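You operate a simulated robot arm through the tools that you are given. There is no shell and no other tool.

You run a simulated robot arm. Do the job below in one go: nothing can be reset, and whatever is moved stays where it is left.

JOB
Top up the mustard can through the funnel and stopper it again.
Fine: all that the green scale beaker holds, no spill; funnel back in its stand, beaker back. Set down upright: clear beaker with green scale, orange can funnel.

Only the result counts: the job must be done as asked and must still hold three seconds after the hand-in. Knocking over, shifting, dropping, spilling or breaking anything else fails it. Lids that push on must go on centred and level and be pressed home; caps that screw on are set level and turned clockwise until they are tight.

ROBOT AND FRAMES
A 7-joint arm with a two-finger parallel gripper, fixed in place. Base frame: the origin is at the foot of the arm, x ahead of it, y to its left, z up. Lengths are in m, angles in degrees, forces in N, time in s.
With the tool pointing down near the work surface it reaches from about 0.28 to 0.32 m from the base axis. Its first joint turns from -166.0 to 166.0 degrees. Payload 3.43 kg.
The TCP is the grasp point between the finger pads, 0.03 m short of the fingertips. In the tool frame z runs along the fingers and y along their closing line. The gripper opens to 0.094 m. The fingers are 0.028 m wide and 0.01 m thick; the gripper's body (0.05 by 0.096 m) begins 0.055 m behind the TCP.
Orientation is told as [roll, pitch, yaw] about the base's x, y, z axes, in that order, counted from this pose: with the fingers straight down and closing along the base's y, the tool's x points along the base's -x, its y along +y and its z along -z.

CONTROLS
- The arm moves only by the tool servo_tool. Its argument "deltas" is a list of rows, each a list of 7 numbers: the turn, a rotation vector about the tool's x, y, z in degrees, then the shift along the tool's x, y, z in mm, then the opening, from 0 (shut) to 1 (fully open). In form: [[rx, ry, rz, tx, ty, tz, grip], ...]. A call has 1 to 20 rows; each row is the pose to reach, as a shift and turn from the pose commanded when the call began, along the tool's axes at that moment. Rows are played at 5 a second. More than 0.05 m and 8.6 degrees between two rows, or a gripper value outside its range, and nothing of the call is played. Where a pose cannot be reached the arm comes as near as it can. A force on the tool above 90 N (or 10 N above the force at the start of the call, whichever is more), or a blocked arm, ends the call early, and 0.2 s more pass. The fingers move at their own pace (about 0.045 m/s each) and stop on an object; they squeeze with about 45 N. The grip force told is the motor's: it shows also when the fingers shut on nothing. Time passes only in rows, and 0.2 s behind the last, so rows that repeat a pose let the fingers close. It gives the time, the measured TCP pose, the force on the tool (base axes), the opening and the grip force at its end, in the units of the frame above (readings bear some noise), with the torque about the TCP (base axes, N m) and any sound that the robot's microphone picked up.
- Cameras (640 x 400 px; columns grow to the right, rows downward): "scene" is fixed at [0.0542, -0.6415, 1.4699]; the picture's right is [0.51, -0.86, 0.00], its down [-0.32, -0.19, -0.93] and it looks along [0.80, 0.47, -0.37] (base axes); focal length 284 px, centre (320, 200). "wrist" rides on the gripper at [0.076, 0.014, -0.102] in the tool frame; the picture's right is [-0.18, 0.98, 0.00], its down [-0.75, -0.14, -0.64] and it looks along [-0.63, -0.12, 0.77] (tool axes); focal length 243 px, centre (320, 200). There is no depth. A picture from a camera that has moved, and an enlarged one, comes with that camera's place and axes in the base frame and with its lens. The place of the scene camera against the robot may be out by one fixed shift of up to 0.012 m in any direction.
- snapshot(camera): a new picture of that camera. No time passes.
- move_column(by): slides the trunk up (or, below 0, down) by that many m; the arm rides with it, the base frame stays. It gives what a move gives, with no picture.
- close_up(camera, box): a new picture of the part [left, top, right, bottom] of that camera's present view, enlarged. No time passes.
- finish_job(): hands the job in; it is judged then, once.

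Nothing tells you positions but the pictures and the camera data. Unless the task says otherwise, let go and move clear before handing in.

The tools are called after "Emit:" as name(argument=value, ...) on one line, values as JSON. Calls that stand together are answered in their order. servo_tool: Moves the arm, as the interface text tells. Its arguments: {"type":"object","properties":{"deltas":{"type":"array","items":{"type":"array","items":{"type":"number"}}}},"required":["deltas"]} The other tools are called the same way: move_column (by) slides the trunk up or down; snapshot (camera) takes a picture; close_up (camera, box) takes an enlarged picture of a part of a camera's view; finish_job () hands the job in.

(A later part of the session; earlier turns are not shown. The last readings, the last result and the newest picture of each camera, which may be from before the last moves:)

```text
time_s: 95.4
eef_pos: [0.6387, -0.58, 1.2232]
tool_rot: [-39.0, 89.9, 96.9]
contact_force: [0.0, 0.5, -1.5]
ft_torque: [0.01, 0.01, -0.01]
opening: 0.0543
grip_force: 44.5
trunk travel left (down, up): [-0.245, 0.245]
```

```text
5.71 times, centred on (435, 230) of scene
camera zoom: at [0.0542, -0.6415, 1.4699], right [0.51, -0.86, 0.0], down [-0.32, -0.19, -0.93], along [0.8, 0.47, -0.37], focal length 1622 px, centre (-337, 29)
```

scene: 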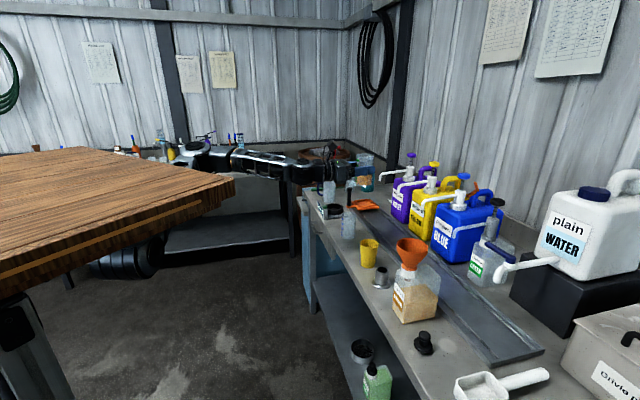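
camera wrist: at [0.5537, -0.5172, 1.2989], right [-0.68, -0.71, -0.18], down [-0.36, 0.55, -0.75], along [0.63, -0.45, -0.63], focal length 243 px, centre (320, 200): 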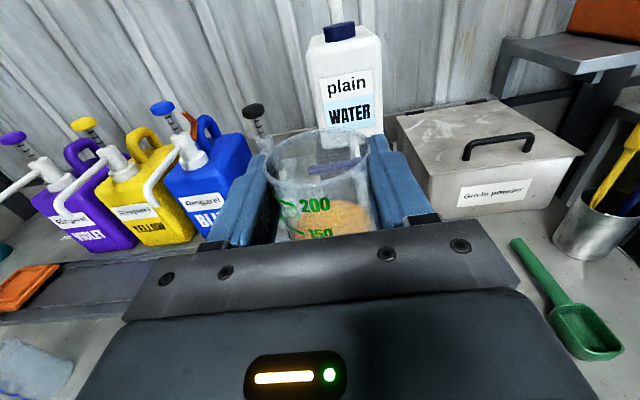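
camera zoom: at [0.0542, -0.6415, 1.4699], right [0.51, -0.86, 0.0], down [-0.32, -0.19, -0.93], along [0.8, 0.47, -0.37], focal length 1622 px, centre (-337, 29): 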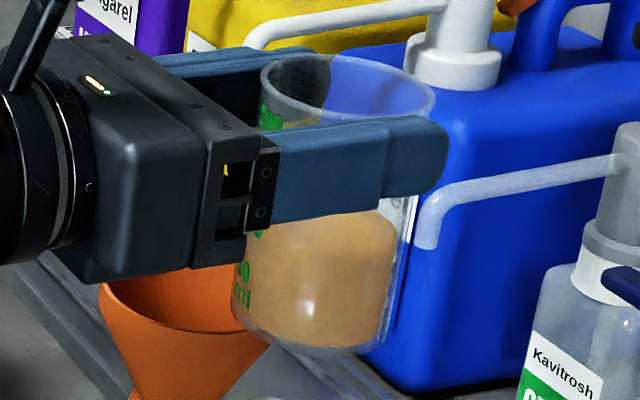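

The beaker hangs stably with its rim just above the fingers. I raise it a little, carry it back over the funnel and past the cup.

Emit:
servo_tool(deltas=[[0, 0, 0, 4, 0, 0, 0], [0, 0, 0, 12, 0, 0, 0], [0, 0, 0, 20, 0, 0, 0], [0, 0, 0, 20, -6, 0, 0], [0, 0, 0, 20, -16, 0, 0], [0, 0, 0, 20, -30, 0, 0], [0, 0, 0, 20, -48, 0, 0], [0, 0, 0, 20, -67, 0, 0], [0, 0, 0, 20, -87, 0, 0], [0, 0, 0, 20, -107, 0, 0], [0, 0, 0, 20, -127, 0, 0], [0, 0, 0, 20, -147, 0, 0], [0, 0, 0, 20, -167, 0, 0], [0, 0, 0, 20, -187, 0, 0], [0, 0, 0, 20, -205, 0, 0], [0, 0, 0, 20, -218, 0, 0], [0, 0, 0, 20, -224, 0, 0], [0, 0, 0, 20, -224, 0, 0]])

Emit:
snapshot(camera="wrist")

```text
time_s: 99.2
eef_pos: [0.7935, -0.4168, 1.2415]
tool_rot: [119.2, 90.1, -104.9]
contact_force: [0.1, -0.6, -2.2]
ft_torque: [0.01, 0.04, 0.02]
opening: 0.0544
grip_force: 45.2
trunk travel left (down, up): [-0.245, 0.245]
```

```text
taken
camera wrist: at [0.7093, -0.3555, 1.3186], right [-0.68, -0.71, -0.18], down [-0.36, 0.55, -0.75], along [0.63, -0.45, -0.63], focal length 243 px, centre (320, 200)
```

wrist: 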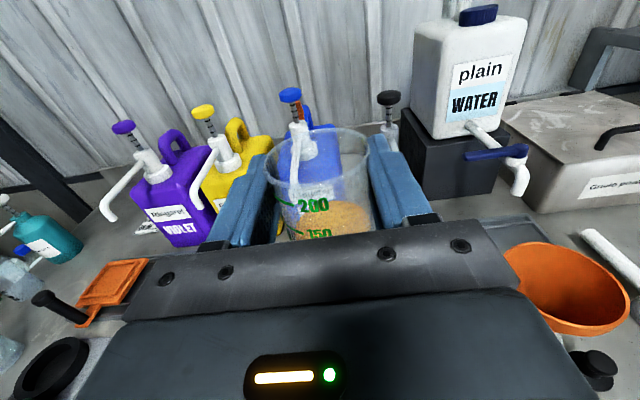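

Emit:
servo_tool(deltas=[[0, 0, 0, -3, -4, 0.5, 0], [0, 0, 0, -9, -14, 1, 0], [0, 0, 0, -18, -28, 1.5, 0], [0, 0, 0, -29, -45, 2, 0], [0, 0, 0, -41, -64, 3, 0], [0, 0, 0, -53, -84, 4, 0], [0, 0, 0, -65, -104, 5, 0], [0, 0, 0, -77, -124, 6, 0], [0, 0, 0, -89, -143, 7, 0], [0, 0, 0, -100, -161, 7.6, 0], [0, 0, 0, -108, -175, 7.6, 0], [0, 0, 0, -112, -183.6, 7.6, 0], [0, 0, 0, -112, -183.6, 7.6, 0], [0, 0, 0, -112, -183.6, 7.6, 0]])

Emit:
snapshot(camera="wrist")

Emit:
close_up(camera="scene", box=[310, 190, 410, 290])

```text
time_s: 102.2
eef_pos: [0.9264, -0.2912, 1.1312]
tool_rot: [97.0, 90.0, -127.0]
contact_force: [0.0, -0.1, -1.0]
ft_torque: [0.02, 0.01, -0.01]
opening: 0.054
grip_force: 45.4
trunk travel left (down, up): [-0.245, 0.245]
```

```text
taken
camera wrist: at [0.8418, -0.2293, 1.2071], right [-0.68, -0.71, -0.18], down [-0.36, 0.55, -0.75], along [0.63, -0.45, -0.63], focal length 243 px, centre (320, 200)
```

wrist: 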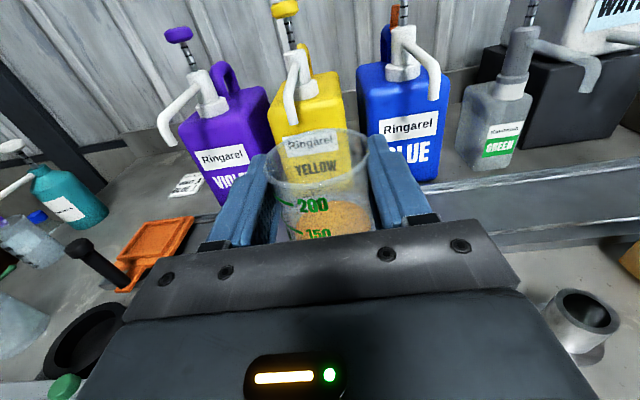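

```text
4.00 times, centred on (360, 240) of scene
camera zoom: at [0.0542, -0.6415, 1.4699], right [0.51, -0.86, 0.0], down [-0.32, -0.19, -0.93], along [0.8, 0.47, -0.37], focal length 1135 px, centre (160, 40)
```

zoom: 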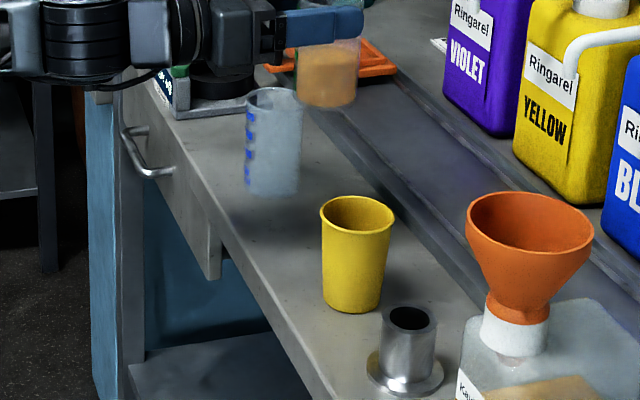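

Above its original spot (n .867, t .434). I lower it, slowly near the bench.

Emit:
servo_tool(deltas=[[0, 0, 0, -6, 0, 0, 0], [0, 0, 0, -18, 0, 0, 0], [0, 0, 0, -34, 0, 0, 0], [0, 0, 0, -52, 0, 0, 0], [0, 0, 0, -70, 0, 0, 0], [0, 0, 0, -88, 0, 0, 0], [0, 0, 0, -104, 0, 0, 0], [0, 0, 0, -116, 0, 0, 0], [0, 0, 0, -124, 0, 0, 0], [0, 0, 0, -130, 0, 0, 0], [0, 0, 0, -133, 0, 0, 0], [0, 0, 0, -133, 0, 0, 0]])

Emit:
close_up(camera="scene", box=[325, 215, 385, 275])

Emit:
snapshot(camera="wrist")

```text
time_s: 104.8
eef_pos: [0.9264, -0.2911, 0.9975]
tool_rot: [112.1, 90.0, -111.8]
contact_force: [0.1, -0.2, -2.0]
ft_torque: [0.02, 0.02, -0.02]
opening: 0.0535
grip_force: 44.8
trunk travel left (down, up): [-0.245, 0.245]
```

```text
6.67 times, centred on (355, 245) of scene
camera zoom: at [0.0542, -0.6415, 1.4699], right [0.51, -0.86, 0.0], down [-0.32, -0.19, -0.93], along [0.8, 0.47, -0.37], focal length 1892 px, centre (87, -100)
```

zoom: 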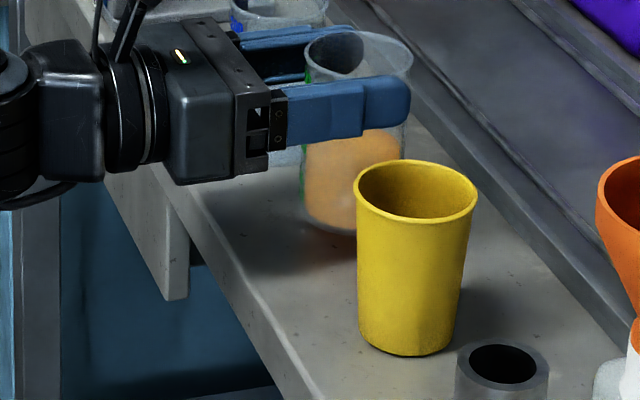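

```text
taken
camera wrist: at [0.8421, -0.2295, 1.0733], right [-0.68, -0.71, -0.18], down [-0.36, 0.55, -0.75], along [0.63, -0.45, -0.63], focal length 243 px, centre (320, 200)
```

wrist: 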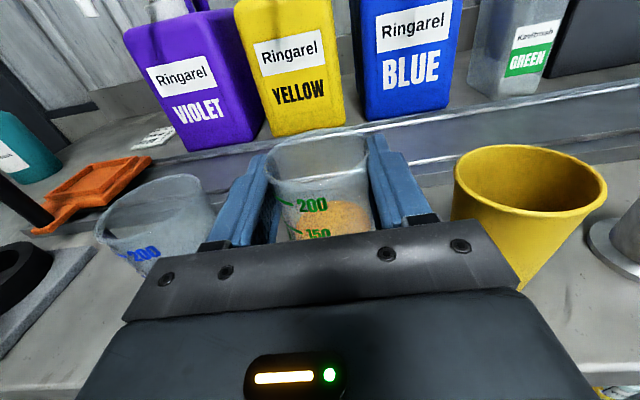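

Emit:
close_up(camera="wrist", box=[220, 110, 420, 235])

```text
3.20 times, centred on (320, 172) of wrist
camera zoom: at [0.8421, -0.2295, 1.0733], right [-0.68, -0.71, -0.18], down [-0.36, 0.55, -0.75], along [0.63, -0.45, -0.63], focal length 776 px, centre (320, 288)
```

zoom: 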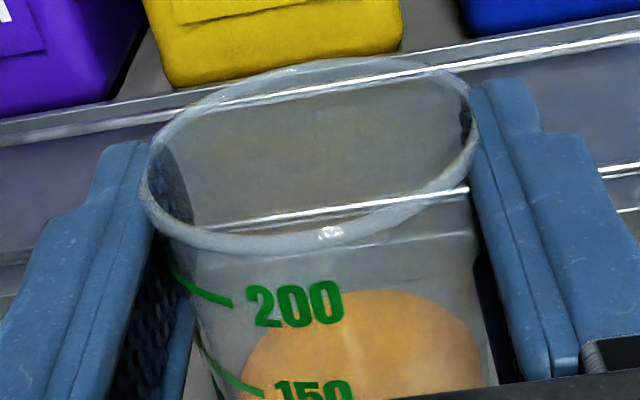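

The beaker is steady and has nearly finished turning onto flat sides. I lower the last bit in small steps until it touches the bench.

Emit:
servo_tool(deltas=[[0, 0, 0, -3, 0, 0, 0], [0, 0, 0, -6, 0, 0, 0], [0, 0, 0, -9, 0, 0, 0], [0, 0, 0, -9, 0, 0, 0]])

Emit:
servo_tool(deltas=[[0, 0, 0, -1, 0, 0, 0], [0, 0, 0, -2, 0, 0, 0], [0, 0, 0, -2, 0, 0, 0]])

Emit:
servo_tool(deltas=[[0, 0, 0, -1, 0, 0, 0], [0, 0, 0, -2, 0, 0, 0], [0, 0, 0, -2, 0, 0, 0]])

Emit:
close_up(camera="scene", box=[325, 215, 385, 275])

```text
time_s: 105.8
eef_pos: [0.9271, -0.2901, 0.9879]
tool_rot: [159.7, 89.9, -64.3]
contact_force: [-0.3, 0.7, -1.4]
ft_torque: [0.0, 0.03, -0.03]
opening: 0.0536
grip_force: 45.1
trunk travel left (down, up): [-0.245, 0.245]
```

```text
time_s: 106.6
eef_pos: [0.9255, -0.2903, 0.9866]
tool_rot: [171.3, 89.9, -52.6]
contact_force: [0.4, 0.6, 3.1]
ft_torque: [0.04, -0.01, 0.03]
opening: 0.0538
grip_force: 45.0
trunk travel left (down, up): [-0.245, 0.245]
```

```text
time_s: 107.4
eef_pos: [0.9247, -0.2897, 0.9869]
tool_rot: [-157.1, 89.8, -21.2]
contact_force: [-0.1, 0.3, 15.9]
ft_torque: [-0.1, -0.07, 0.05]
opening: 0.0537
grip_force: 45.1
trunk travel left (down, up): [-0.245, 0.245]
```

```text
6.67 times, centred on (355, 245) of scene
camera zoom: at [0.0542, -0.6415, 1.4699], right [0.51, -0.86, 0.0], down [-0.32, -0.19, -0.93], along [0.8, 0.47, -0.37], focal length 1892 px, centre (87, -100)
```

zoom: 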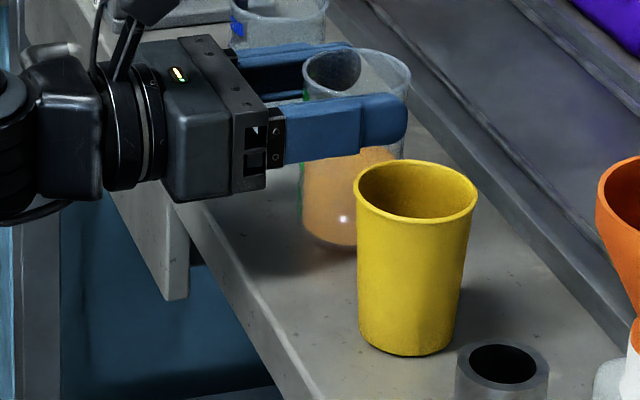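

Bench contact found at z ≈ .987. I relieve the load and open the fingers to release it upright.

Emit:
servo_tool(deltas=[[0, 0, 0, 1, 0, 0, 0], [0, 0, 0, 2.2, 0, 0, 0], [0, 0, 0, 2.2, 0, 0, 0]])

Emit:
servo_tool(deltas=[[0, 0, 0, 0, 0, 0, 0.58], [0, 0, 0, 0, 0, 0, 0.61], [0, 0, 0, 0, 0, 0, 0.66], [0, 0, 0, 0, 0, 0, 0.75], [0, 0, 0, 0, 0, 0, 0.85], [0, 0, 0, 0, 0, 0, 1], [0, 0, 0, 0, 0, 0, 1], [0, 0, 0, 0, 0, 0, 1]])

Emit:
close_up(camera="scene", box=[325, 215, 385, 275])

Emit:
snapshot(camera="wrist")

Emit:
close_up(camera="wrist", box=[220, 110, 420, 235])

```text
time_s: 108.2
eef_pos: [0.9265, -0.2911, 0.9869]
tool_rot: [76.3, 89.9, -147.8]
contact_force: [-1.2, 0.2, 10.2]
ft_torque: [-0.14, -0.1, 0.06]
opening: 0.0533
grip_force: 45.3
trunk travel left (down, up): [-0.245, 0.245]
```

```text
time_s: 110.0
eef_pos: [0.9254, -0.2906, 0.9866]
tool_rot: [124.5, 90.0, -99.6]
contact_force: [0.6, -0.2, -0.2]
ft_torque: [0.01, 0.02, 0.0]
opening: 0.094
grip_force: 0.2
trunk travel left (down, up): [-0.245, 0.245]
```

```text
6.67 times, centred on (355, 245) of scene
camera zoom: at [0.0542, -0.6415, 1.4699], right [0.51, -0.86, 0.0], down [-0.32, -0.19, -0.93], along [0.8, 0.47, -0.37], focal length 1892 px, centre (87, -100)
```

zoom: 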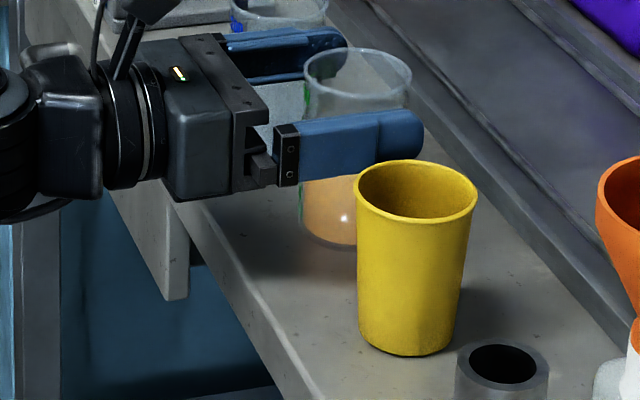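

```text
taken
camera wrist: at [0.8418, -0.2289, 1.063], right [-0.68, -0.71, -0.18], down [-0.36, 0.55, -0.75], along [0.63, -0.45, -0.63], focal length 243 px, centre (320, 200)
```

wrist: 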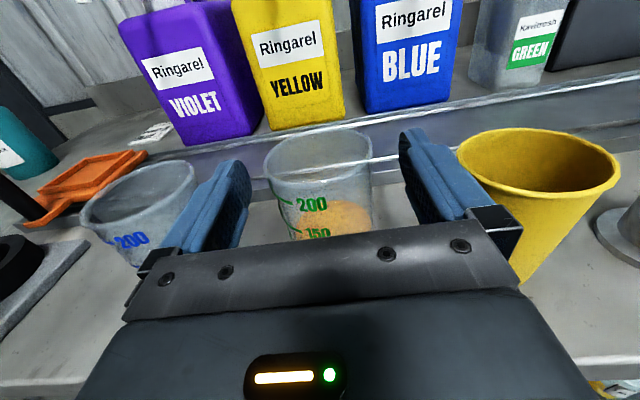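

```text
3.20 times, centred on (320, 172) of wrist
camera zoom: at [0.8418, -0.2289, 1.063], right [-0.68, -0.71, -0.18], down [-0.36, 0.55, -0.75], along [0.63, -0.45, -0.63], focal length 776 px, centre (320, 288)
```

zoom: 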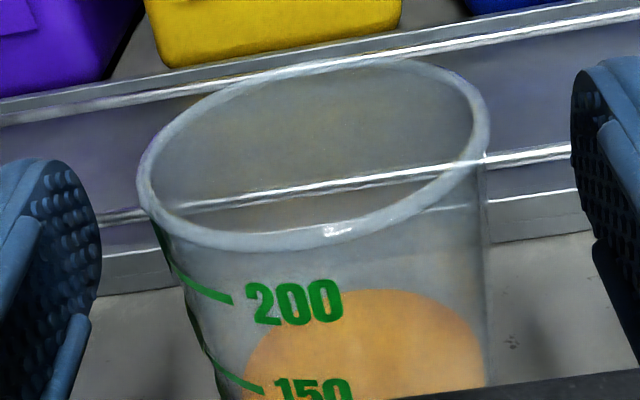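

The beaker stands upright in its place, undisturbed. I lower the open fingers to grip it lower (z ≈ .949), leaving the rim well clear of the fingers.

Emit:
servo_tool(deltas=[[0, 0, 0, -10, 0.6, 0, 1], [0, 0, 0, -20, 0.6, 0, 1], [0, 0, 0, -30, 0.6, 0, 1], [0, 0, 0, -38, 0.6, 0, 1], [0, 0, 0, -38, 0.6, 0, 1]])

Emit:
servo_tool(deltas=[[0, 0, 0, 0, 0, 0, 0.85], [0, 0, 0, 0, 0, 0, 0.72], [0, 0, 0, 0, 0, 0, 0.66], [0, 0, 0, 0, 0, 0, 0.63], [0, 0, 0, 0, 0, 0, 0.6], [0, 0, 0, 0, 0, 0, 0.57], [0, 0, 0, 0, 0, 0, 0.5], [0, 0, 0, 0, 0, 0, 0.3], [0, 0, 0, 0, 0, 0, 0], [0, 0, 0, 0, 0, 0, 0], [0, 0, 0, 0, 0, 0, 0]])

Emit:
snapshot(camera="wrist")

Emit:
close_up(camera="wrist", box=[220, 80, 420, 205])

```text
time_s: 111.2
eef_pos: [0.9256, -0.2912, 0.9493]
tool_rot: [150.4, 90.0, -73.6]
contact_force: [-0.8, -0.5, -0.1]
ft_torque: [0.0, 0.02, 0.03]
opening: 0.094
grip_force: 0.1
trunk travel left (down, up): [-0.245, 0.245]
```

```text
time_s: 113.6
eef_pos: [0.9251, -0.2922, 0.9476]
tool_rot: [137.1, 90.0, -86.8]
contact_force: [-0.3, 0.7, 0.6]
ft_torque: [0.0, -0.01, 0.0]
opening: 0.0528
grip_force: 45.3
trunk travel left (down, up): [-0.245, 0.245]
```

```text
taken
camera wrist: at [0.8419, -0.2294, 1.025], right [-0.68, -0.71, -0.18], down [-0.36, 0.55, -0.75], along [0.63, -0.45, -0.63], focal length 243 px, centre (320, 200)
```

wrist: 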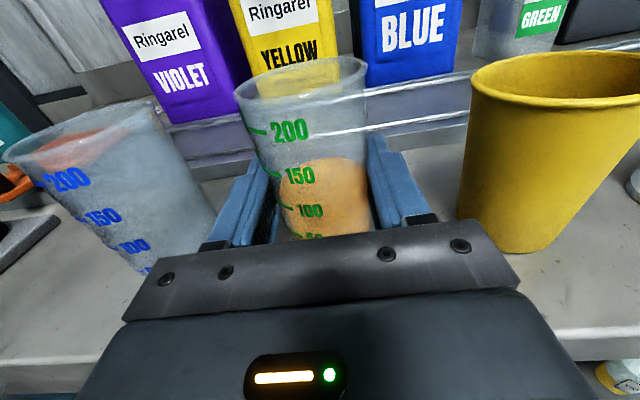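

```text
3.20 times, centred on (320, 142) of wrist
camera zoom: at [0.8419, -0.2294, 1.025], right [-0.68, -0.71, -0.18], down [-0.36, 0.55, -0.75], along [0.63, -0.45, -0.63], focal length 776 px, centre (320, 384)
```

zoom: 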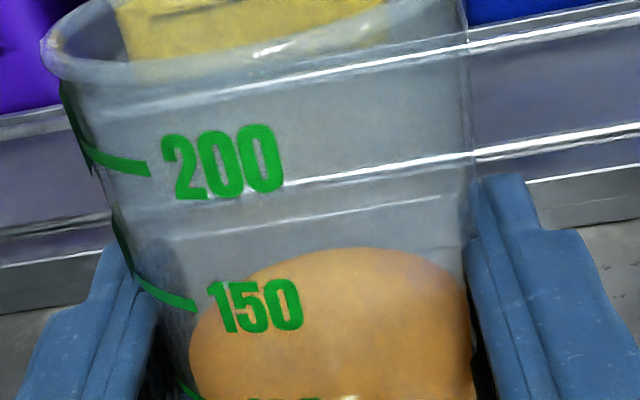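

Gripped at opening 52.8 mm. I lift 25 mm and hold for a moment to check the grip doesn't drift.

Emit:
servo_tool(deltas=[[0, 0, 0, 3, 0, 0, 0], [0, 0, 0, 8, 0, 0, 0], [0, 0, 0, 15, 0, 0, 0], [0, 0, 0, 22, 0, 0, 0], [0, 0, 0, 25, 0, 0, 0], [0, 0, 0, 25, 0, 0, 0], [0, 0, 0, 25, 0, 0, 0], [0, 0, 0, 25, 0, 0, 0], [0, 0, 0, 25, 0, 0, 0], [0, 0, 0, 25, 0, 0, 0], [0, 0, 0, 25, 0, 0, 0], [0, 0, 0, 25, 0, 0, 0], [0, 0, 0, 25, 0, 0, 0], [0, 0, 0, 25, 0, 0, 0]])

Emit:
close_up(camera="wrist", box=[220, 80, 420, 205])

```text
time_s: 116.6
eef_pos: [0.9258, -0.2902, 0.9729]
tool_rot: [104.9, 90.0, -119.3]
contact_force: [0.9, -0.1, -1.7]
ft_torque: [0.01, 0.0, 0.01]
opening: 0.0528
grip_force: 44.8
trunk travel left (down, up): [-0.245, 0.245]
```

```text
3.20 times, centred on (320, 142) of wrist
camera zoom: at [0.8415, -0.2289, 1.05], right [-0.68, -0.71, -0.18], down [-0.36, 0.55, -0.75], along [0.63, -0.45, -0.63], focal length 776 px, centre (320, 384)
```

zoom: 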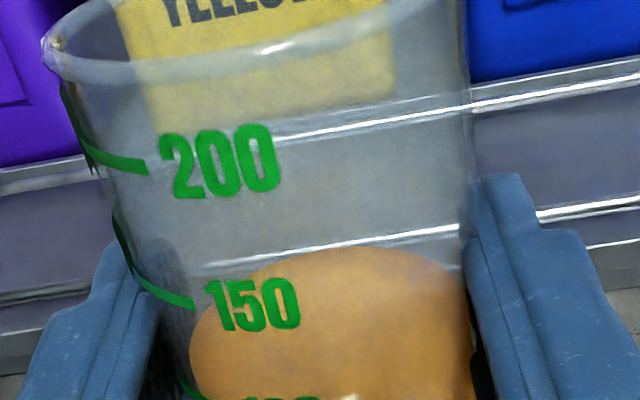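

The grip is stable. I raise it and do a tilt test to 40° above its own place before travelling.

Emit:
servo_tool(deltas=[[0, 0, 0, 6, 0, 0, 0], [0, 0, 0, 18, 0, 0, 0], [0, 0, 0, 36, 0, 0, 0], [0, 0, 0, 56, 0, 0, 0], [0, 0, 0, 76, 0, 0, 0], [0, 0, 0, 96, 0, 0, 0], [0, 0, 0, 116, 0, 0, 0], [0, 0, 0, 130, 0, 0, 0], [0, 0, 0, 136, 0, 0, 0], [0, 0, 0, 136, 0, 0, 0]])

Emit:
servo_tool(deltas=[[0, 0, -2, 0, 0, 0, 0], [0, 0, -4, 0, 0, 0, 0], [0, 0, -7, 0, 0, 0, 0], [0, 0, -10, 0, 0, 0, 0], [0, 0, -13, 0, 0, 0, 0], [0, 0, -16, 0, 0, 0, 0], [0, 0, -19, 0, 0, 0, 0], [0, 0, -22, 0, 0, 0, 0], [0, 0, -25, 0, 0, 0, 0], [0, 0, -28, 0, 0, 0, 0], [0, 0, -31, 0, 0, 0, 0], [0, 0, -34, 0, 0, 0, 0], [0, 0, -37, 0, 0, 0, 0], [0, 0, -39, 0, 0, 0, 0], [0, 0, -40, 0, 0, 0, 0], [0, 0, -40, 0, 0, 0, 0]])

Emit:
snapshot(camera="wrist")

Emit:
close_up(camera="wrist", box=[220, 80, 420, 205])

Emit:
close_up(camera="scene", box=[310, 170, 410, 270])

```text
time_s: 118.8
eef_pos: [0.9238, -0.2926, 1.109]
tool_rot: [87.8, 89.9, -136.4]
contact_force: [-0.2, 1.0, -2.4]
ft_torque: [0.04, 0.04, 0.02]
opening: 0.0514
grip_force: 45.5
trunk travel left (down, up): [-0.245, 0.245]
```

```text
time_s: 122.2
eef_pos: [0.9248, -0.2908, 1.1102]
tool_rot: [89.9, 49.9, -133.9]
contact_force: [0.3, -0.3, -0.9]
ft_torque: [0.03, 0.04, 0.0]
opening: 0.0509
grip_force: 44.6
trunk travel left (down, up): [-0.245, 0.245]
```

```text
taken
camera wrist: at [0.8781, -0.1911, 1.177], right [-0.6, -0.63, 0.49], down [-0.72, 0.17, -0.67], along [0.33, -0.76, -0.56], focal length 243 px, centre (320, 200)
```

wrist: 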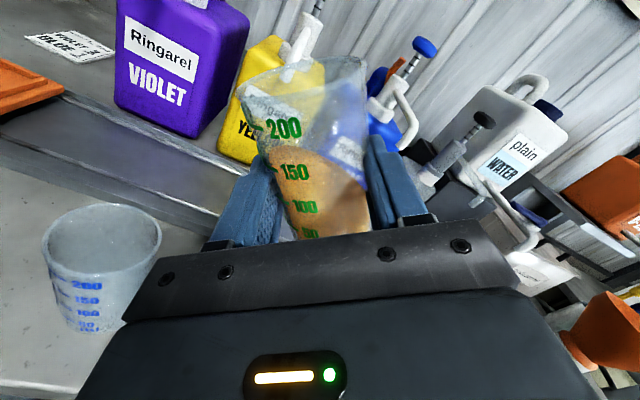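

```text
3.20 times, centred on (320, 142) of wrist
camera zoom: at [0.8781, -0.1911, 1.177], right [-0.6, -0.63, 0.49], down [-0.72, 0.17, -0.67], along [0.33, -0.76, -0.56], focal length 776 px, centre (320, 384)
```

zoom: 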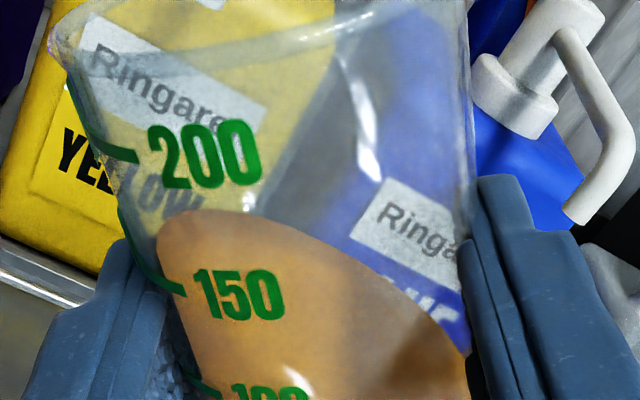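

```text
4.00 times, centred on (360, 220) of scene
camera zoom: at [0.0542, -0.6415, 1.4699], right [0.51, -0.86, 0.0], down [-0.32, -0.19, -0.93], along [0.8, 0.47, -0.37], focal length 1135 px, centre (160, 120)
```

zoom: 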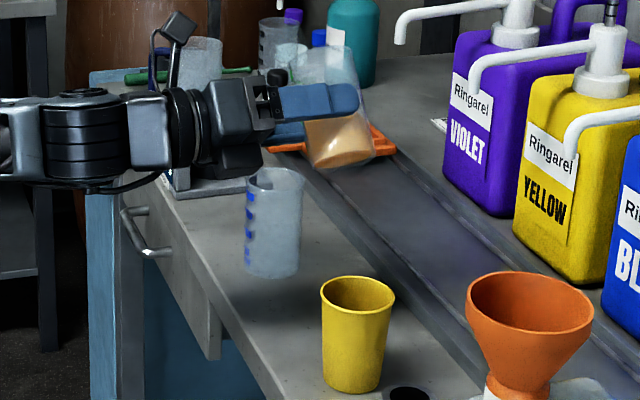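

The opening is still shrinking (52.8→50.9 mm) while the beaker turns slightly, so it may be creeping outward along the pads. I measure its position in the hand.

Emit:
close_up(camera="wrist", box=[220, 30, 420, 155])

Emit:
close_up(camera="scene", box=[365, 175, 415, 215])

```text
3.20 times, centred on (320, 92) of wrist
camera zoom: at [0.8781, -0.1911, 1.177], right [-0.6, -0.63, 0.49], down [-0.72, 0.17, -0.67], along [0.33, -0.76, -0.56], focal length 776 px, centre (320, 544)
```

zoom: 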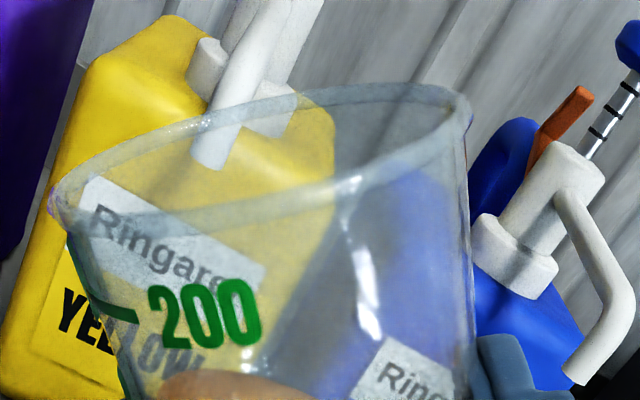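

```text
10.00 times, centred on (390, 195) of scene
camera zoom: at [0.0542, -0.6415, 1.4699], right [0.51, -0.86, 0.0], down [-0.32, -0.19, -0.93], along [0.8, 0.47, -0.37], focal length 2839 px, centre (-380, 250)
```

zoom: 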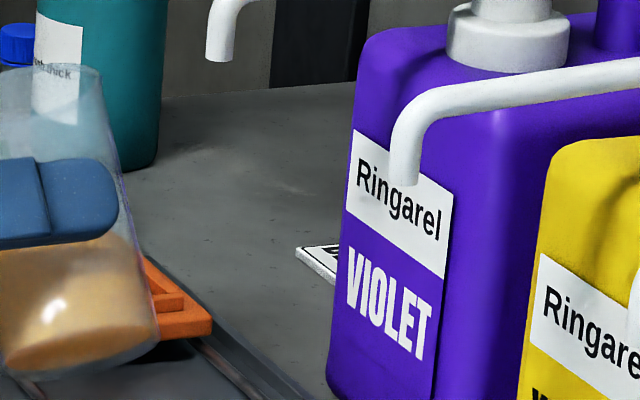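

The beaker's centre is ~18 mm beyond the TCP: it really stands at n ≈ .878, so I had gripped it ahead of its centre and the pads squeeze it outward. I bring it level and set it down promptly, then regrip deeper.

Emit:
servo_tool(deltas=[[0, 0, 2, 0, 0, 0, 0], [0, 0, 5, 0, 0, 0, 0], [0, 0, 9, 0, 0, 0, 0], [0, 0, 13, 0, 0, -1, 0], [0, 0, 17, -4.6, -3.9, -2, 0], [0, 0, 21, -12.3, -10.3, -3, 0], [0, 0, 25, -21.4, -18, -4, 0], [0, 0, 29, -32.2, -27, -5, 0], [0, 0, 33, -43.7, -36.6, -6, 0], [0, 0, 36, -55.2, -46.3, -7, 0], [0, 0, 38.5, -66.6, -55.9, -8, 0], [0, 0, 40, -76.6, -64.3, -8, 0], [0, 0, 40, -84.3, -70.7, -8, 0], [0, 0, 40, -84.3, -70.7, -8, 0]])

Emit:
snapshot(camera="wrist")

Emit:
close_up(camera="scene", box=[320, 200, 400, 280])

```text
time_s: 125.2
eef_pos: [0.9191, -0.2866, 0.9989]
tool_rot: [-138.5, 90.0, -2.4]
contact_force: [0.6, -0.2, -1.0]
ft_torque: [0.04, 0.01, 0.03]
opening: 0.0511
grip_force: 44.6
trunk travel left (down, up): [-0.245, 0.245]
```

```text
taken
camera wrist: at [0.8353, -0.224, 1.0755], right [-0.68, -0.71, -0.18], down [-0.36, 0.55, -0.75], along [0.63, -0.45, -0.63], focal length 243 px, centre (320, 200)
```

wrist: 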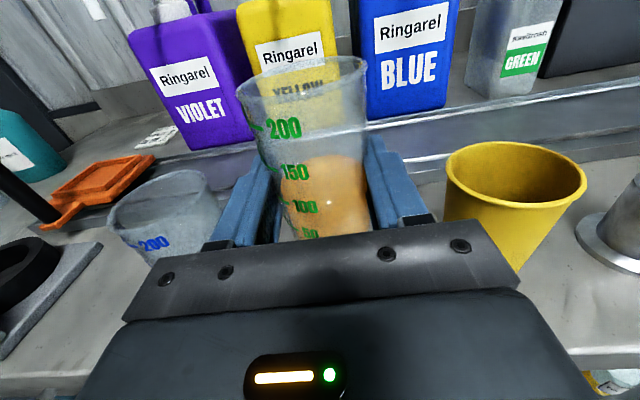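

```text
5.00 times, centred on (360, 240) of scene
camera zoom: at [0.0542, -0.6415, 1.4699], right [0.51, -0.86, 0.0], down [-0.32, -0.19, -0.93], along [0.8, 0.47, -0.37], focal length 1419 px, centre (120, 0)
```

zoom: 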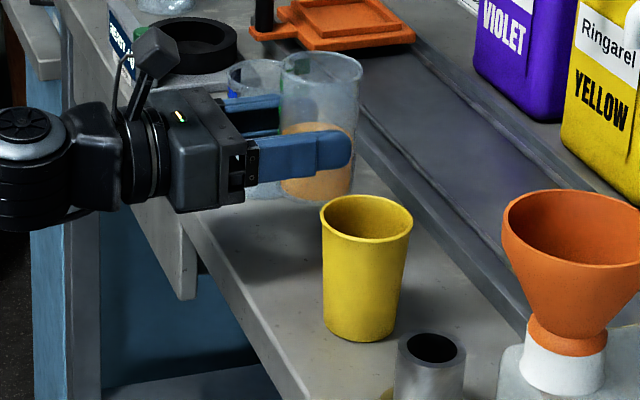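

Emit:
servo_tool(deltas=[[0, 0, 0, -5, 0, 0, 0], [0, 0, 0, -14, 0, 0, 0], [0, 0, 0, -25, 0, 0, 0], [0, 0, 0, -36, 0, 0, 0], [0, 0, 0, -43, 0, 0, 0], [0, 0, 0, -45, 0, 0, 0], [0, 0, 0, -45, 0, 0, 0]])

Emit:
servo_tool(deltas=[[0, 0, 0, -1, 0, 0, 0], [0, 0, 0, -2, 0, 0, 0], [0, 0, 0, -2, 0, 0, 0]])

Emit:
servo_tool(deltas=[[0, 0, 0, -1, 0, 0, 0], [0, 0, 0, -2, 0, 0, 0], [0, 0, 0, -2, 0, 0, 0]])

Emit:
servo_tool(deltas=[[0, 0, 0, -0.5, 0, 0, 0], [0, 0, 0, -1, 0, 0, 0], [0, 0, 0, -1, 0, 0, 0]])

```text
time_s: 126.8
eef_pos: [0.9185, -0.2859, 0.9547]
tool_rot: [75.8, 90.0, -148.3]
contact_force: [-0.5, 0.0, -1.3]
ft_torque: [0.01, 0.01, 0.01]
opening: 0.0511
grip_force: 45.3
trunk travel left (down, up): [-0.245, 0.245]
```

```text
time_s: 127.6
eef_pos: [0.92, -0.287, 0.9527]
tool_rot: [87.6, 90.0, -136.4]
contact_force: [0.2, -0.4, -1.0]
ft_torque: [0.02, -0.01, -0.03]
opening: 0.0513
grip_force: 45.2
trunk travel left (down, up): [-0.245, 0.245]
```

```text
time_s: 128.4
eef_pos: [0.9198, -0.2851, 0.9503]
tool_rot: [94.9, 90.0, -129.1]
contact_force: [-0.3, -0.5, -1.3]
ft_torque: [0.06, 0.03, 0.02]
opening: 0.0511
grip_force: 44.7
trunk travel left (down, up): [-0.245, 0.245]
```

```text
time_s: 129.2
eef_pos: [0.9208, -0.2857, 0.9492]
tool_rot: [103.7, 89.9, -120.5]
contact_force: [-1.0, 0.5, -1.5]
ft_torque: [0.05, 0.02, -0.01]
opening: 0.0513
grip_force: 44.6
trunk travel left (down, up): [-0.245, 0.245]
```

Emit:
servo_tool(deltas=[[0, 0, 0, -0.5, 0, 0, 0], [0, 0, 0, -1, 0, 0, 0], [0, 0, 0, -1, 0, 0, 0]])

Emit:
servo_tool(deltas=[[0, 0, 0, -0.5, 0, 0, 0], [0, 0, 0, -1, 0, 0, 0], [0, 0, 0, -1, 0, 0, 0]])

Emit:
close_up(camera="scene", box=[325, 215, 385, 275])

```text
time_s: 130.0
eef_pos: [0.92, -0.2863, 0.9481]
tool_rot: [171.8, 90.1, -52.2]
contact_force: [0.3, -0.5, -0.7]
ft_torque: [0.03, -0.02, 0.01]
opening: 0.0509
grip_force: 44.8
trunk travel left (down, up): [-0.245, 0.245]
```

```text
time_s: 130.8
eef_pos: [0.92, -0.285, 0.9488]
tool_rot: [-167.6, 89.9, -31.8]
contact_force: [0.8, -0.9, 8.7]
ft_torque: [-0.19, -0.13, 0.0]
opening: 0.0509
grip_force: 45.1
trunk travel left (down, up): [-0.245, 0.245]
```

```text
6.67 times, centred on (355, 245) of scene
camera zoom: at [0.0542, -0.6415, 1.4699], right [0.51, -0.86, 0.0], down [-0.32, -0.19, -0.93], along [0.8, 0.47, -0.37], focal length 1892 px, centre (87, -100)
```

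zoom: 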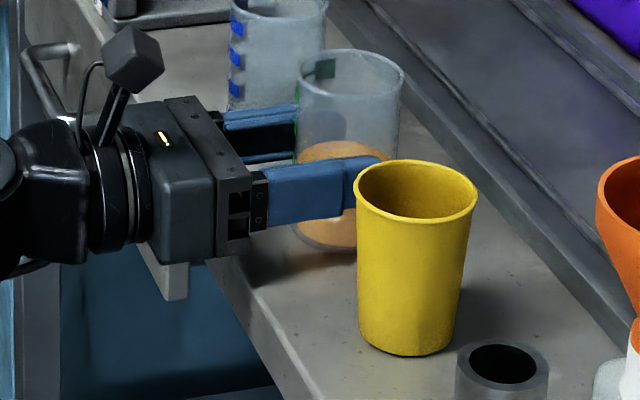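

Contact with the bench. I relieve slightly and open.

Emit:
servo_tool(deltas=[[0, 0, 0, 0.8, 0, 0, 0], [0, 0, 0, 0.8, 0, 0, 0.5], [0, 0, 0, 0.8, 0, 0, 0.58], [0, 0, 0, 0.8, 0, 0, 0.64], [0, 0, 0, 0.8, 0, 0, 0.75], [0, 0, 0, 0.8, 0, 0, 0.9], [0, 0, 0, 0.8, 0, 0, 1], [0, 0, 0, 0.8, 0, 0, 1]])

Emit:
snapshot(camera="wrist")

Emit:
close_up(camera="wrist", box=[220, 30, 420, 155])

Emit:
close_up(camera="wrist", box=[220, 130, 420, 255])

Emit:
close_up(camera="scene", box=[325, 215, 385, 275])

```text
time_s: 132.6
eef_pos: [0.92, -0.2854, 0.9478]
tool_rot: [129.1, 90.1, -94.9]
contact_force: [-0.1, 0.9, -0.9]
ft_torque: [-0.06, 0.0, -0.02]
opening: 0.0943
grip_force: 0.1
trunk travel left (down, up): [-0.245, 0.245]
```

```text
taken
camera wrist: at [0.8359, -0.224, 1.0247], right [-0.68, -0.71, -0.18], down [-0.36, 0.55, -0.75], along [0.63, -0.45, -0.63], focal length 243 px, centre (320, 200)
```

wrist: 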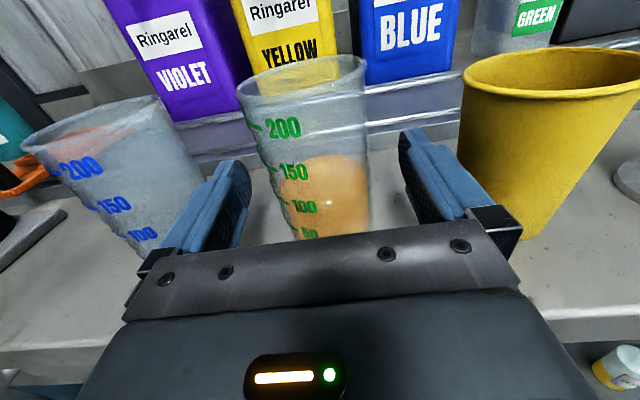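

```text
3.20 times, centred on (320, 92) of wrist
camera zoom: at [0.8359, -0.224, 1.0247], right [-0.68, -0.71, -0.18], down [-0.36, 0.55, -0.75], along [0.63, -0.45, -0.63], focal length 776 px, centre (320, 544)
```

zoom: 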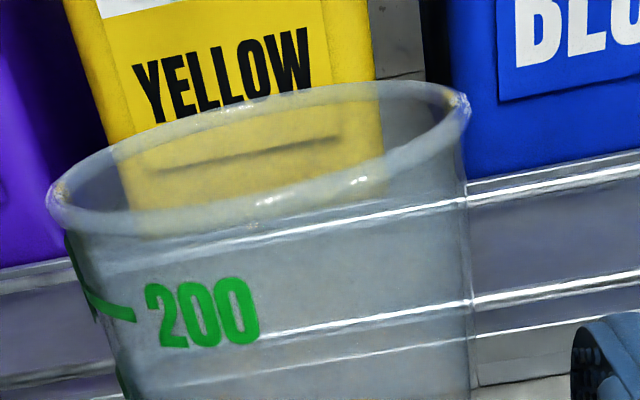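

```text
3.20 times, centred on (320, 192) of wrist
camera zoom: at [0.8359, -0.224, 1.0247], right [-0.68, -0.71, -0.18], down [-0.36, 0.55, -0.75], along [0.63, -0.45, -0.63], focal length 776 px, centre (320, 224)
```

zoom: 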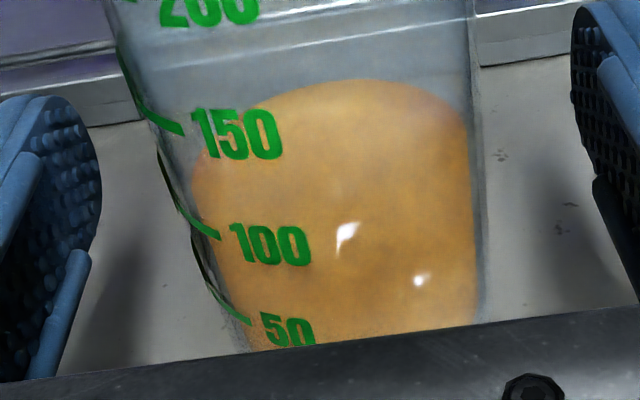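

```text
6.67 times, centred on (355, 245) of scene
camera zoom: at [0.0542, -0.6415, 1.4699], right [0.51, -0.86, 0.0], down [-0.32, -0.19, -0.93], along [0.8, 0.47, -0.37], focal length 1892 px, centre (87, -100)
```

zoom: 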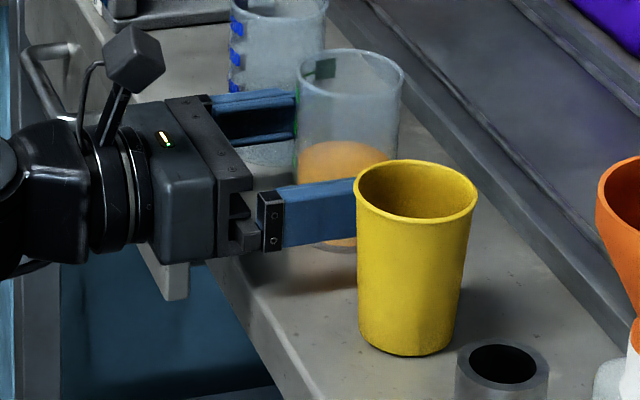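

The beaker stands upright, about at its place. Its centre is ~18 mm ahead of the TCP, so I advance 21 mm to seat it properly between the pads before closing.

Emit:
servo_tool(deltas=[[0, 0, 0, 0, 0, 8, 1], [0, 0, 0, 0, 0, 15, 1], [0, 0, 0, 0, 0, 21, 1], [0, 0, 0, 0, 0, 21, 1]])

Emit:
snapshot(camera="wrist")

Emit:
close_up(camera="wrist", box=[200, 40, 440, 190])

Emit:
close_up(camera="wrist", box=[200, 120, 440, 270])

```text
time_s: 133.6
eef_pos: [0.9361, -0.3016, 0.9478]
tool_rot: [143.8, 90.0, -80.2]
contact_force: [-0.3, 0.2, -0.1]
ft_torque: [-0.01, 0.05, -0.01]
opening: 0.094
grip_force: 0.1
trunk travel left (down, up): [-0.245, 0.245]
```

```text
taken
camera wrist: at [0.8514, -0.2384, 1.0243], right [-0.68, -0.71, -0.18], down [-0.36, 0.55, -0.75], along [0.63, -0.45, -0.63], focal length 243 px, centre (320, 200)
```

wrist: 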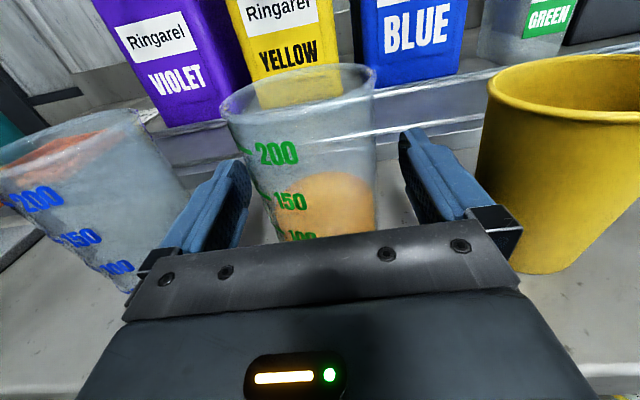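

```text
2.67 times, centred on (320, 115) of wrist
camera zoom: at [0.8514, -0.2384, 1.0243], right [-0.68, -0.71, -0.18], down [-0.36, 0.55, -0.75], along [0.63, -0.45, -0.63], focal length 647 px, centre (320, 427)
```

zoom: 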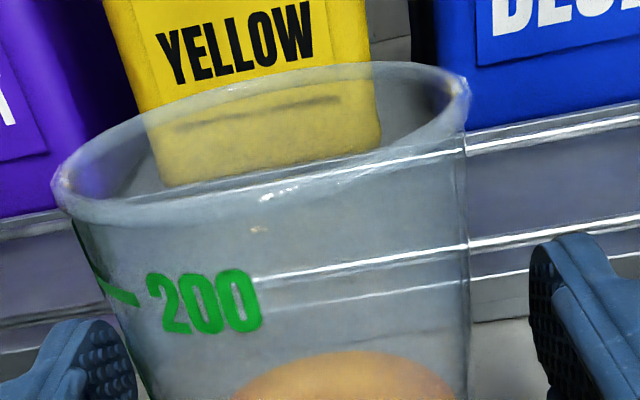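

```text
2.67 times, centred on (320, 195) of wrist
camera zoom: at [0.8514, -0.2384, 1.0243], right [-0.68, -0.71, -0.18], down [-0.36, 0.55, -0.75], along [0.63, -0.45, -0.63], focal length 647 px, centre (320, 213)
```

zoom: 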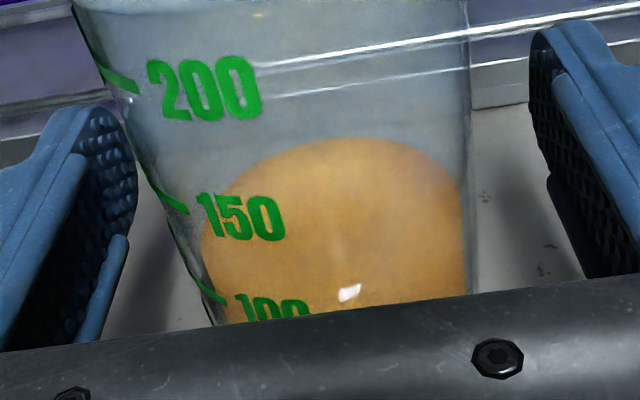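

Now the beaker's axis is at the TCP within ~2 mm. I trim laterally 0.8 mm and close.

Emit:
servo_tool(deltas=[[0, 0, 0, 0, 0.8, 0, 0.85], [0, 0, 0, 0, 0.8, 0, 0.72], [0, 0, 0, 0, 0.8, 0, 0.67], [0, 0, 0, 0, 0.8, 0, 0.64], [0, 0, 0, 0, 0.8, 0, 0.61], [0, 0, 0, 0, 0.8, 0, 0.5], [0, 0, 0, 0, 0.8, 0, 0.3], [0, 0, 0, 0, 0.8, 0, 0], [0, 0, 0, 0, 0.8, 0, 0], [0, 0, 0, 0, 0.8, 0, 0], [0, 0, 0, 0, 0.8, 0, 0]])

Emit:
close_up(camera="wrist", box=[200, 40, 440, 190])

Emit:
close_up(camera="wrist", box=[200, 120, 440, 270])

```text
time_s: 136.0
eef_pos: [0.9345, -0.301, 0.9482]
tool_rot: [133.2, 90.0, -90.8]
contact_force: [0.6, -0.2, 0.6]
ft_torque: [0.04, 0.0, -0.03]
opening: 0.0544
grip_force: 44.5
trunk travel left (down, up): [-0.245, 0.245]
```

```text
2.67 times, centred on (320, 115) of wrist
camera zoom: at [0.8508, -0.2389, 1.0246], right [-0.68, -0.71, -0.18], down [-0.36, 0.55, -0.75], along [0.63, -0.45, -0.63], focal length 647 px, centre (320, 427)
```

zoom: 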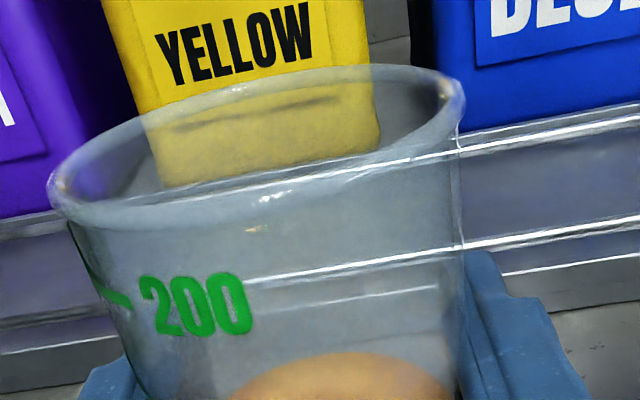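

```text
2.67 times, centred on (320, 195) of wrist
camera zoom: at [0.8508, -0.2389, 1.0246], right [-0.68, -0.71, -0.18], down [-0.36, 0.55, -0.75], along [0.63, -0.45, -0.63], focal length 647 px, centre (320, 213)
```

zoom: 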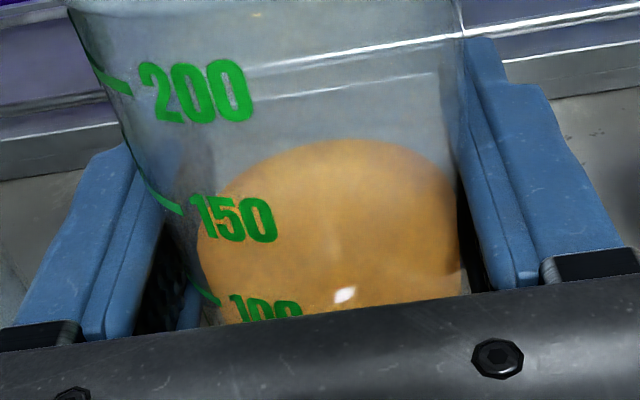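

Emit:
servo_tool(deltas=[[0, 0, 0, 3, 0, 0, 0], [0, 0, 0, 8, 0, 0, 0], [0, 0, 0, 15, 0, 0, 0], [0, 0, 0, 22, 0, 0, 0], [0, 0, 0, 25, 0, 0, 0], [0, 0, 0, 25, 0, 0, 0], [0, 0, 0, 25, 0, 0, 0], [0, 0, 0, 25, 0, 0, 0], [0, 0, 0, 25, 0, 0, 0], [0, 0, 0, 25, 0, 0, 0], [0, 0, 0, 25, 0, 0, 0], [0, 0, 0, 25, 0, 0, 0], [0, 0, 0, 25, 0, 0, 0], [0, 0, 0, 25, 0, 0, 0]])

Emit:
close_up(camera="wrist", box=[200, 40, 440, 190])

```text
time_s: 139.0
eef_pos: [0.9346, -0.3021, 0.9733]
tool_rot: [108.0, 90.0, -116.0]
contact_force: [1.3, -0.7, -0.5]
ft_torque: [0.0, -0.01, 0.03]
opening: 0.054
grip_force: 45.2
trunk travel left (down, up): [-0.245, 0.245]
```

```text
2.67 times, centred on (320, 115) of wrist
camera zoom: at [0.8506, -0.2391, 1.0498], right [-0.68, -0.71, -0.18], down [-0.36, 0.55, -0.75], along [0.63, -0.45, -0.63], focal length 647 px, centre (320, 427)
```

zoom: 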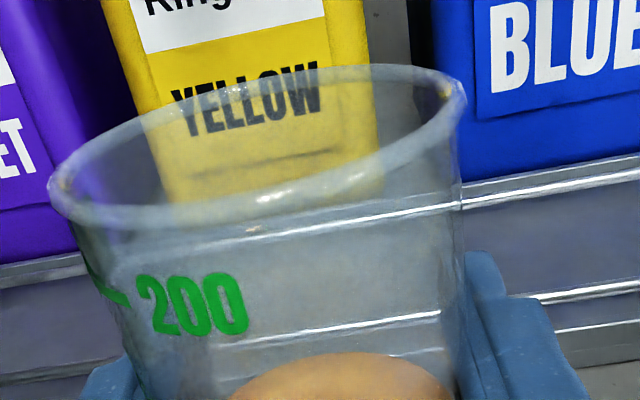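

Emit:
servo_tool(deltas=[[0, 0, 0, 0, 0, 0, 0], [0, 0, 0, 0, 0, 0, 0], [0, 0, 0, 0, 0, 0, 0], [0, 0, 0, 0, 0, 0, 0], [0, 0, 0, 0, 0, 0, 0], [0, 0, 0, 0, 0, 0, 0], [0, 0, 0, 0, 0, 0, 0], [0, 0, 0, 0, 0, 0, 0], [0, 0, 0, 0, 0, 0, 0], [0, 0, 0, 0, 0, 0, 0], [0, 0, 0, 0, 0, 0, 0], [0, 0, 0, 0, 0, 0, 0], [0, 0, 0, 0, 0, 0, 0], [0, 0, 0, 0, 0, 0, 0], [0, 0, 0, 0, 0, 0, 0], [0, 0, 0, 0, 0, 0, 0]])

Emit:
close_up(camera="wrist", box=[200, 40, 440, 190])

```text
time_s: 142.4
eef_pos: [0.9343, -0.3012, 0.9726]
tool_rot: [108.1, 90.1, -115.8]
contact_force: [0.8, -0.2, -1.5]
ft_torque: [0.0, 0.0, -0.03]
opening: 0.0539
grip_force: 45.2
trunk travel left (down, up): [-0.245, 0.245]
```

```text
2.67 times, centred on (320, 115) of wrist
camera zoom: at [0.8506, -0.2391, 1.0498], right [-0.68, -0.71, -0.18], down [-0.36, 0.55, -0.75], along [0.63, -0.45, -0.63], focal length 647 px, centre (320, 427)
```

zoom: 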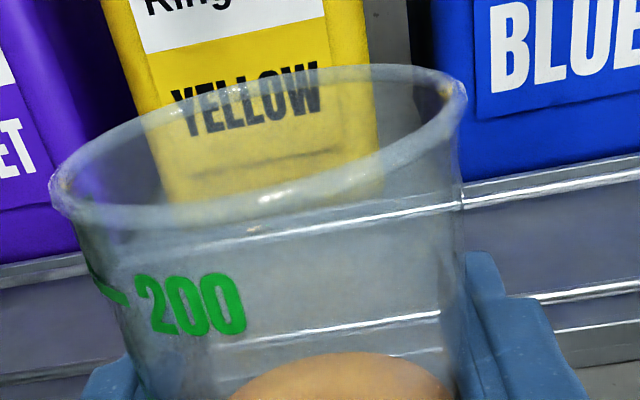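

The grip is now essentially steady (54 mm, beaker centred at the TCP). I lift and carry it again to the pouring position.

Emit:
servo_tool(deltas=[[0, 0, 0, 6, 0, 0, 0], [0, 0, 0, 18, 0, 0, 0], [0, 0, 0, 36, 0, 0, 0], [0, 0, 0, 58, 0, 0, 0], [0, 0, 0, 82, 0, 0, 0], [0, 0, 0, 106, 2, 0, 0], [0, 0, 0, 130, 8, 0, 0], [0, 0, 0, 154, 18, 0, 0], [0, 0, 0, 178, 32, -2, 0], [0, 0, 0, 200, 50, -4, 0], [0, 0, 0, 216, 70, -6, 0], [0, 0, 0, 226, 92, -8, 0], [0, 0, 0, 230, 115, -10, 0], [0, 0, 0, 230, 138, -12, 0], [0, 0, 0, 230, 160, -14, 0], [0, 0, 0, 230, 180, -16, 0], [0, 0, 0, 230, 194, -18, 0], [0, 0, 0, 230, 200, -18, 0], [0, 0, 0, 230, 200, -18, 0]])

Emit:
snapshot(camera="wrist")

```text
time_s: 146.4
eef_pos: [0.7838, -0.4308, 1.2052]
tool_rot: [117.2, 90.0, -106.9]
contact_force: [0.6, -0.5, -1.4]
ft_torque: [-0.01, 0.0, 0.05]
opening: 0.0537
grip_force: 44.8
trunk travel left (down, up): [-0.245, 0.245]
```

```text
taken
camera wrist: at [0.699, -0.3699, 1.2808], right [-0.68, -0.71, -0.18], down [-0.36, 0.55, -0.75], along [0.63, -0.45, -0.63], focal length 243 px, centre (320, 200)
```

wrist: 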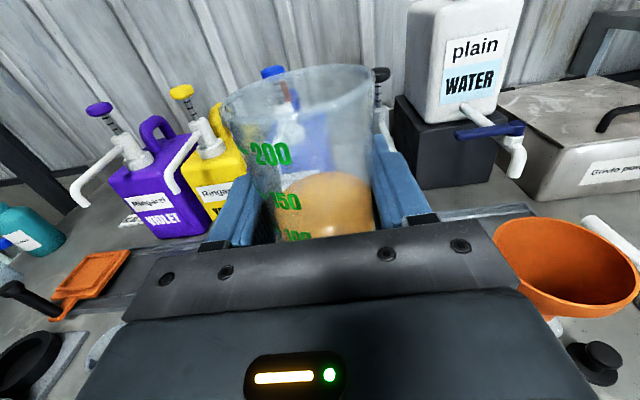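

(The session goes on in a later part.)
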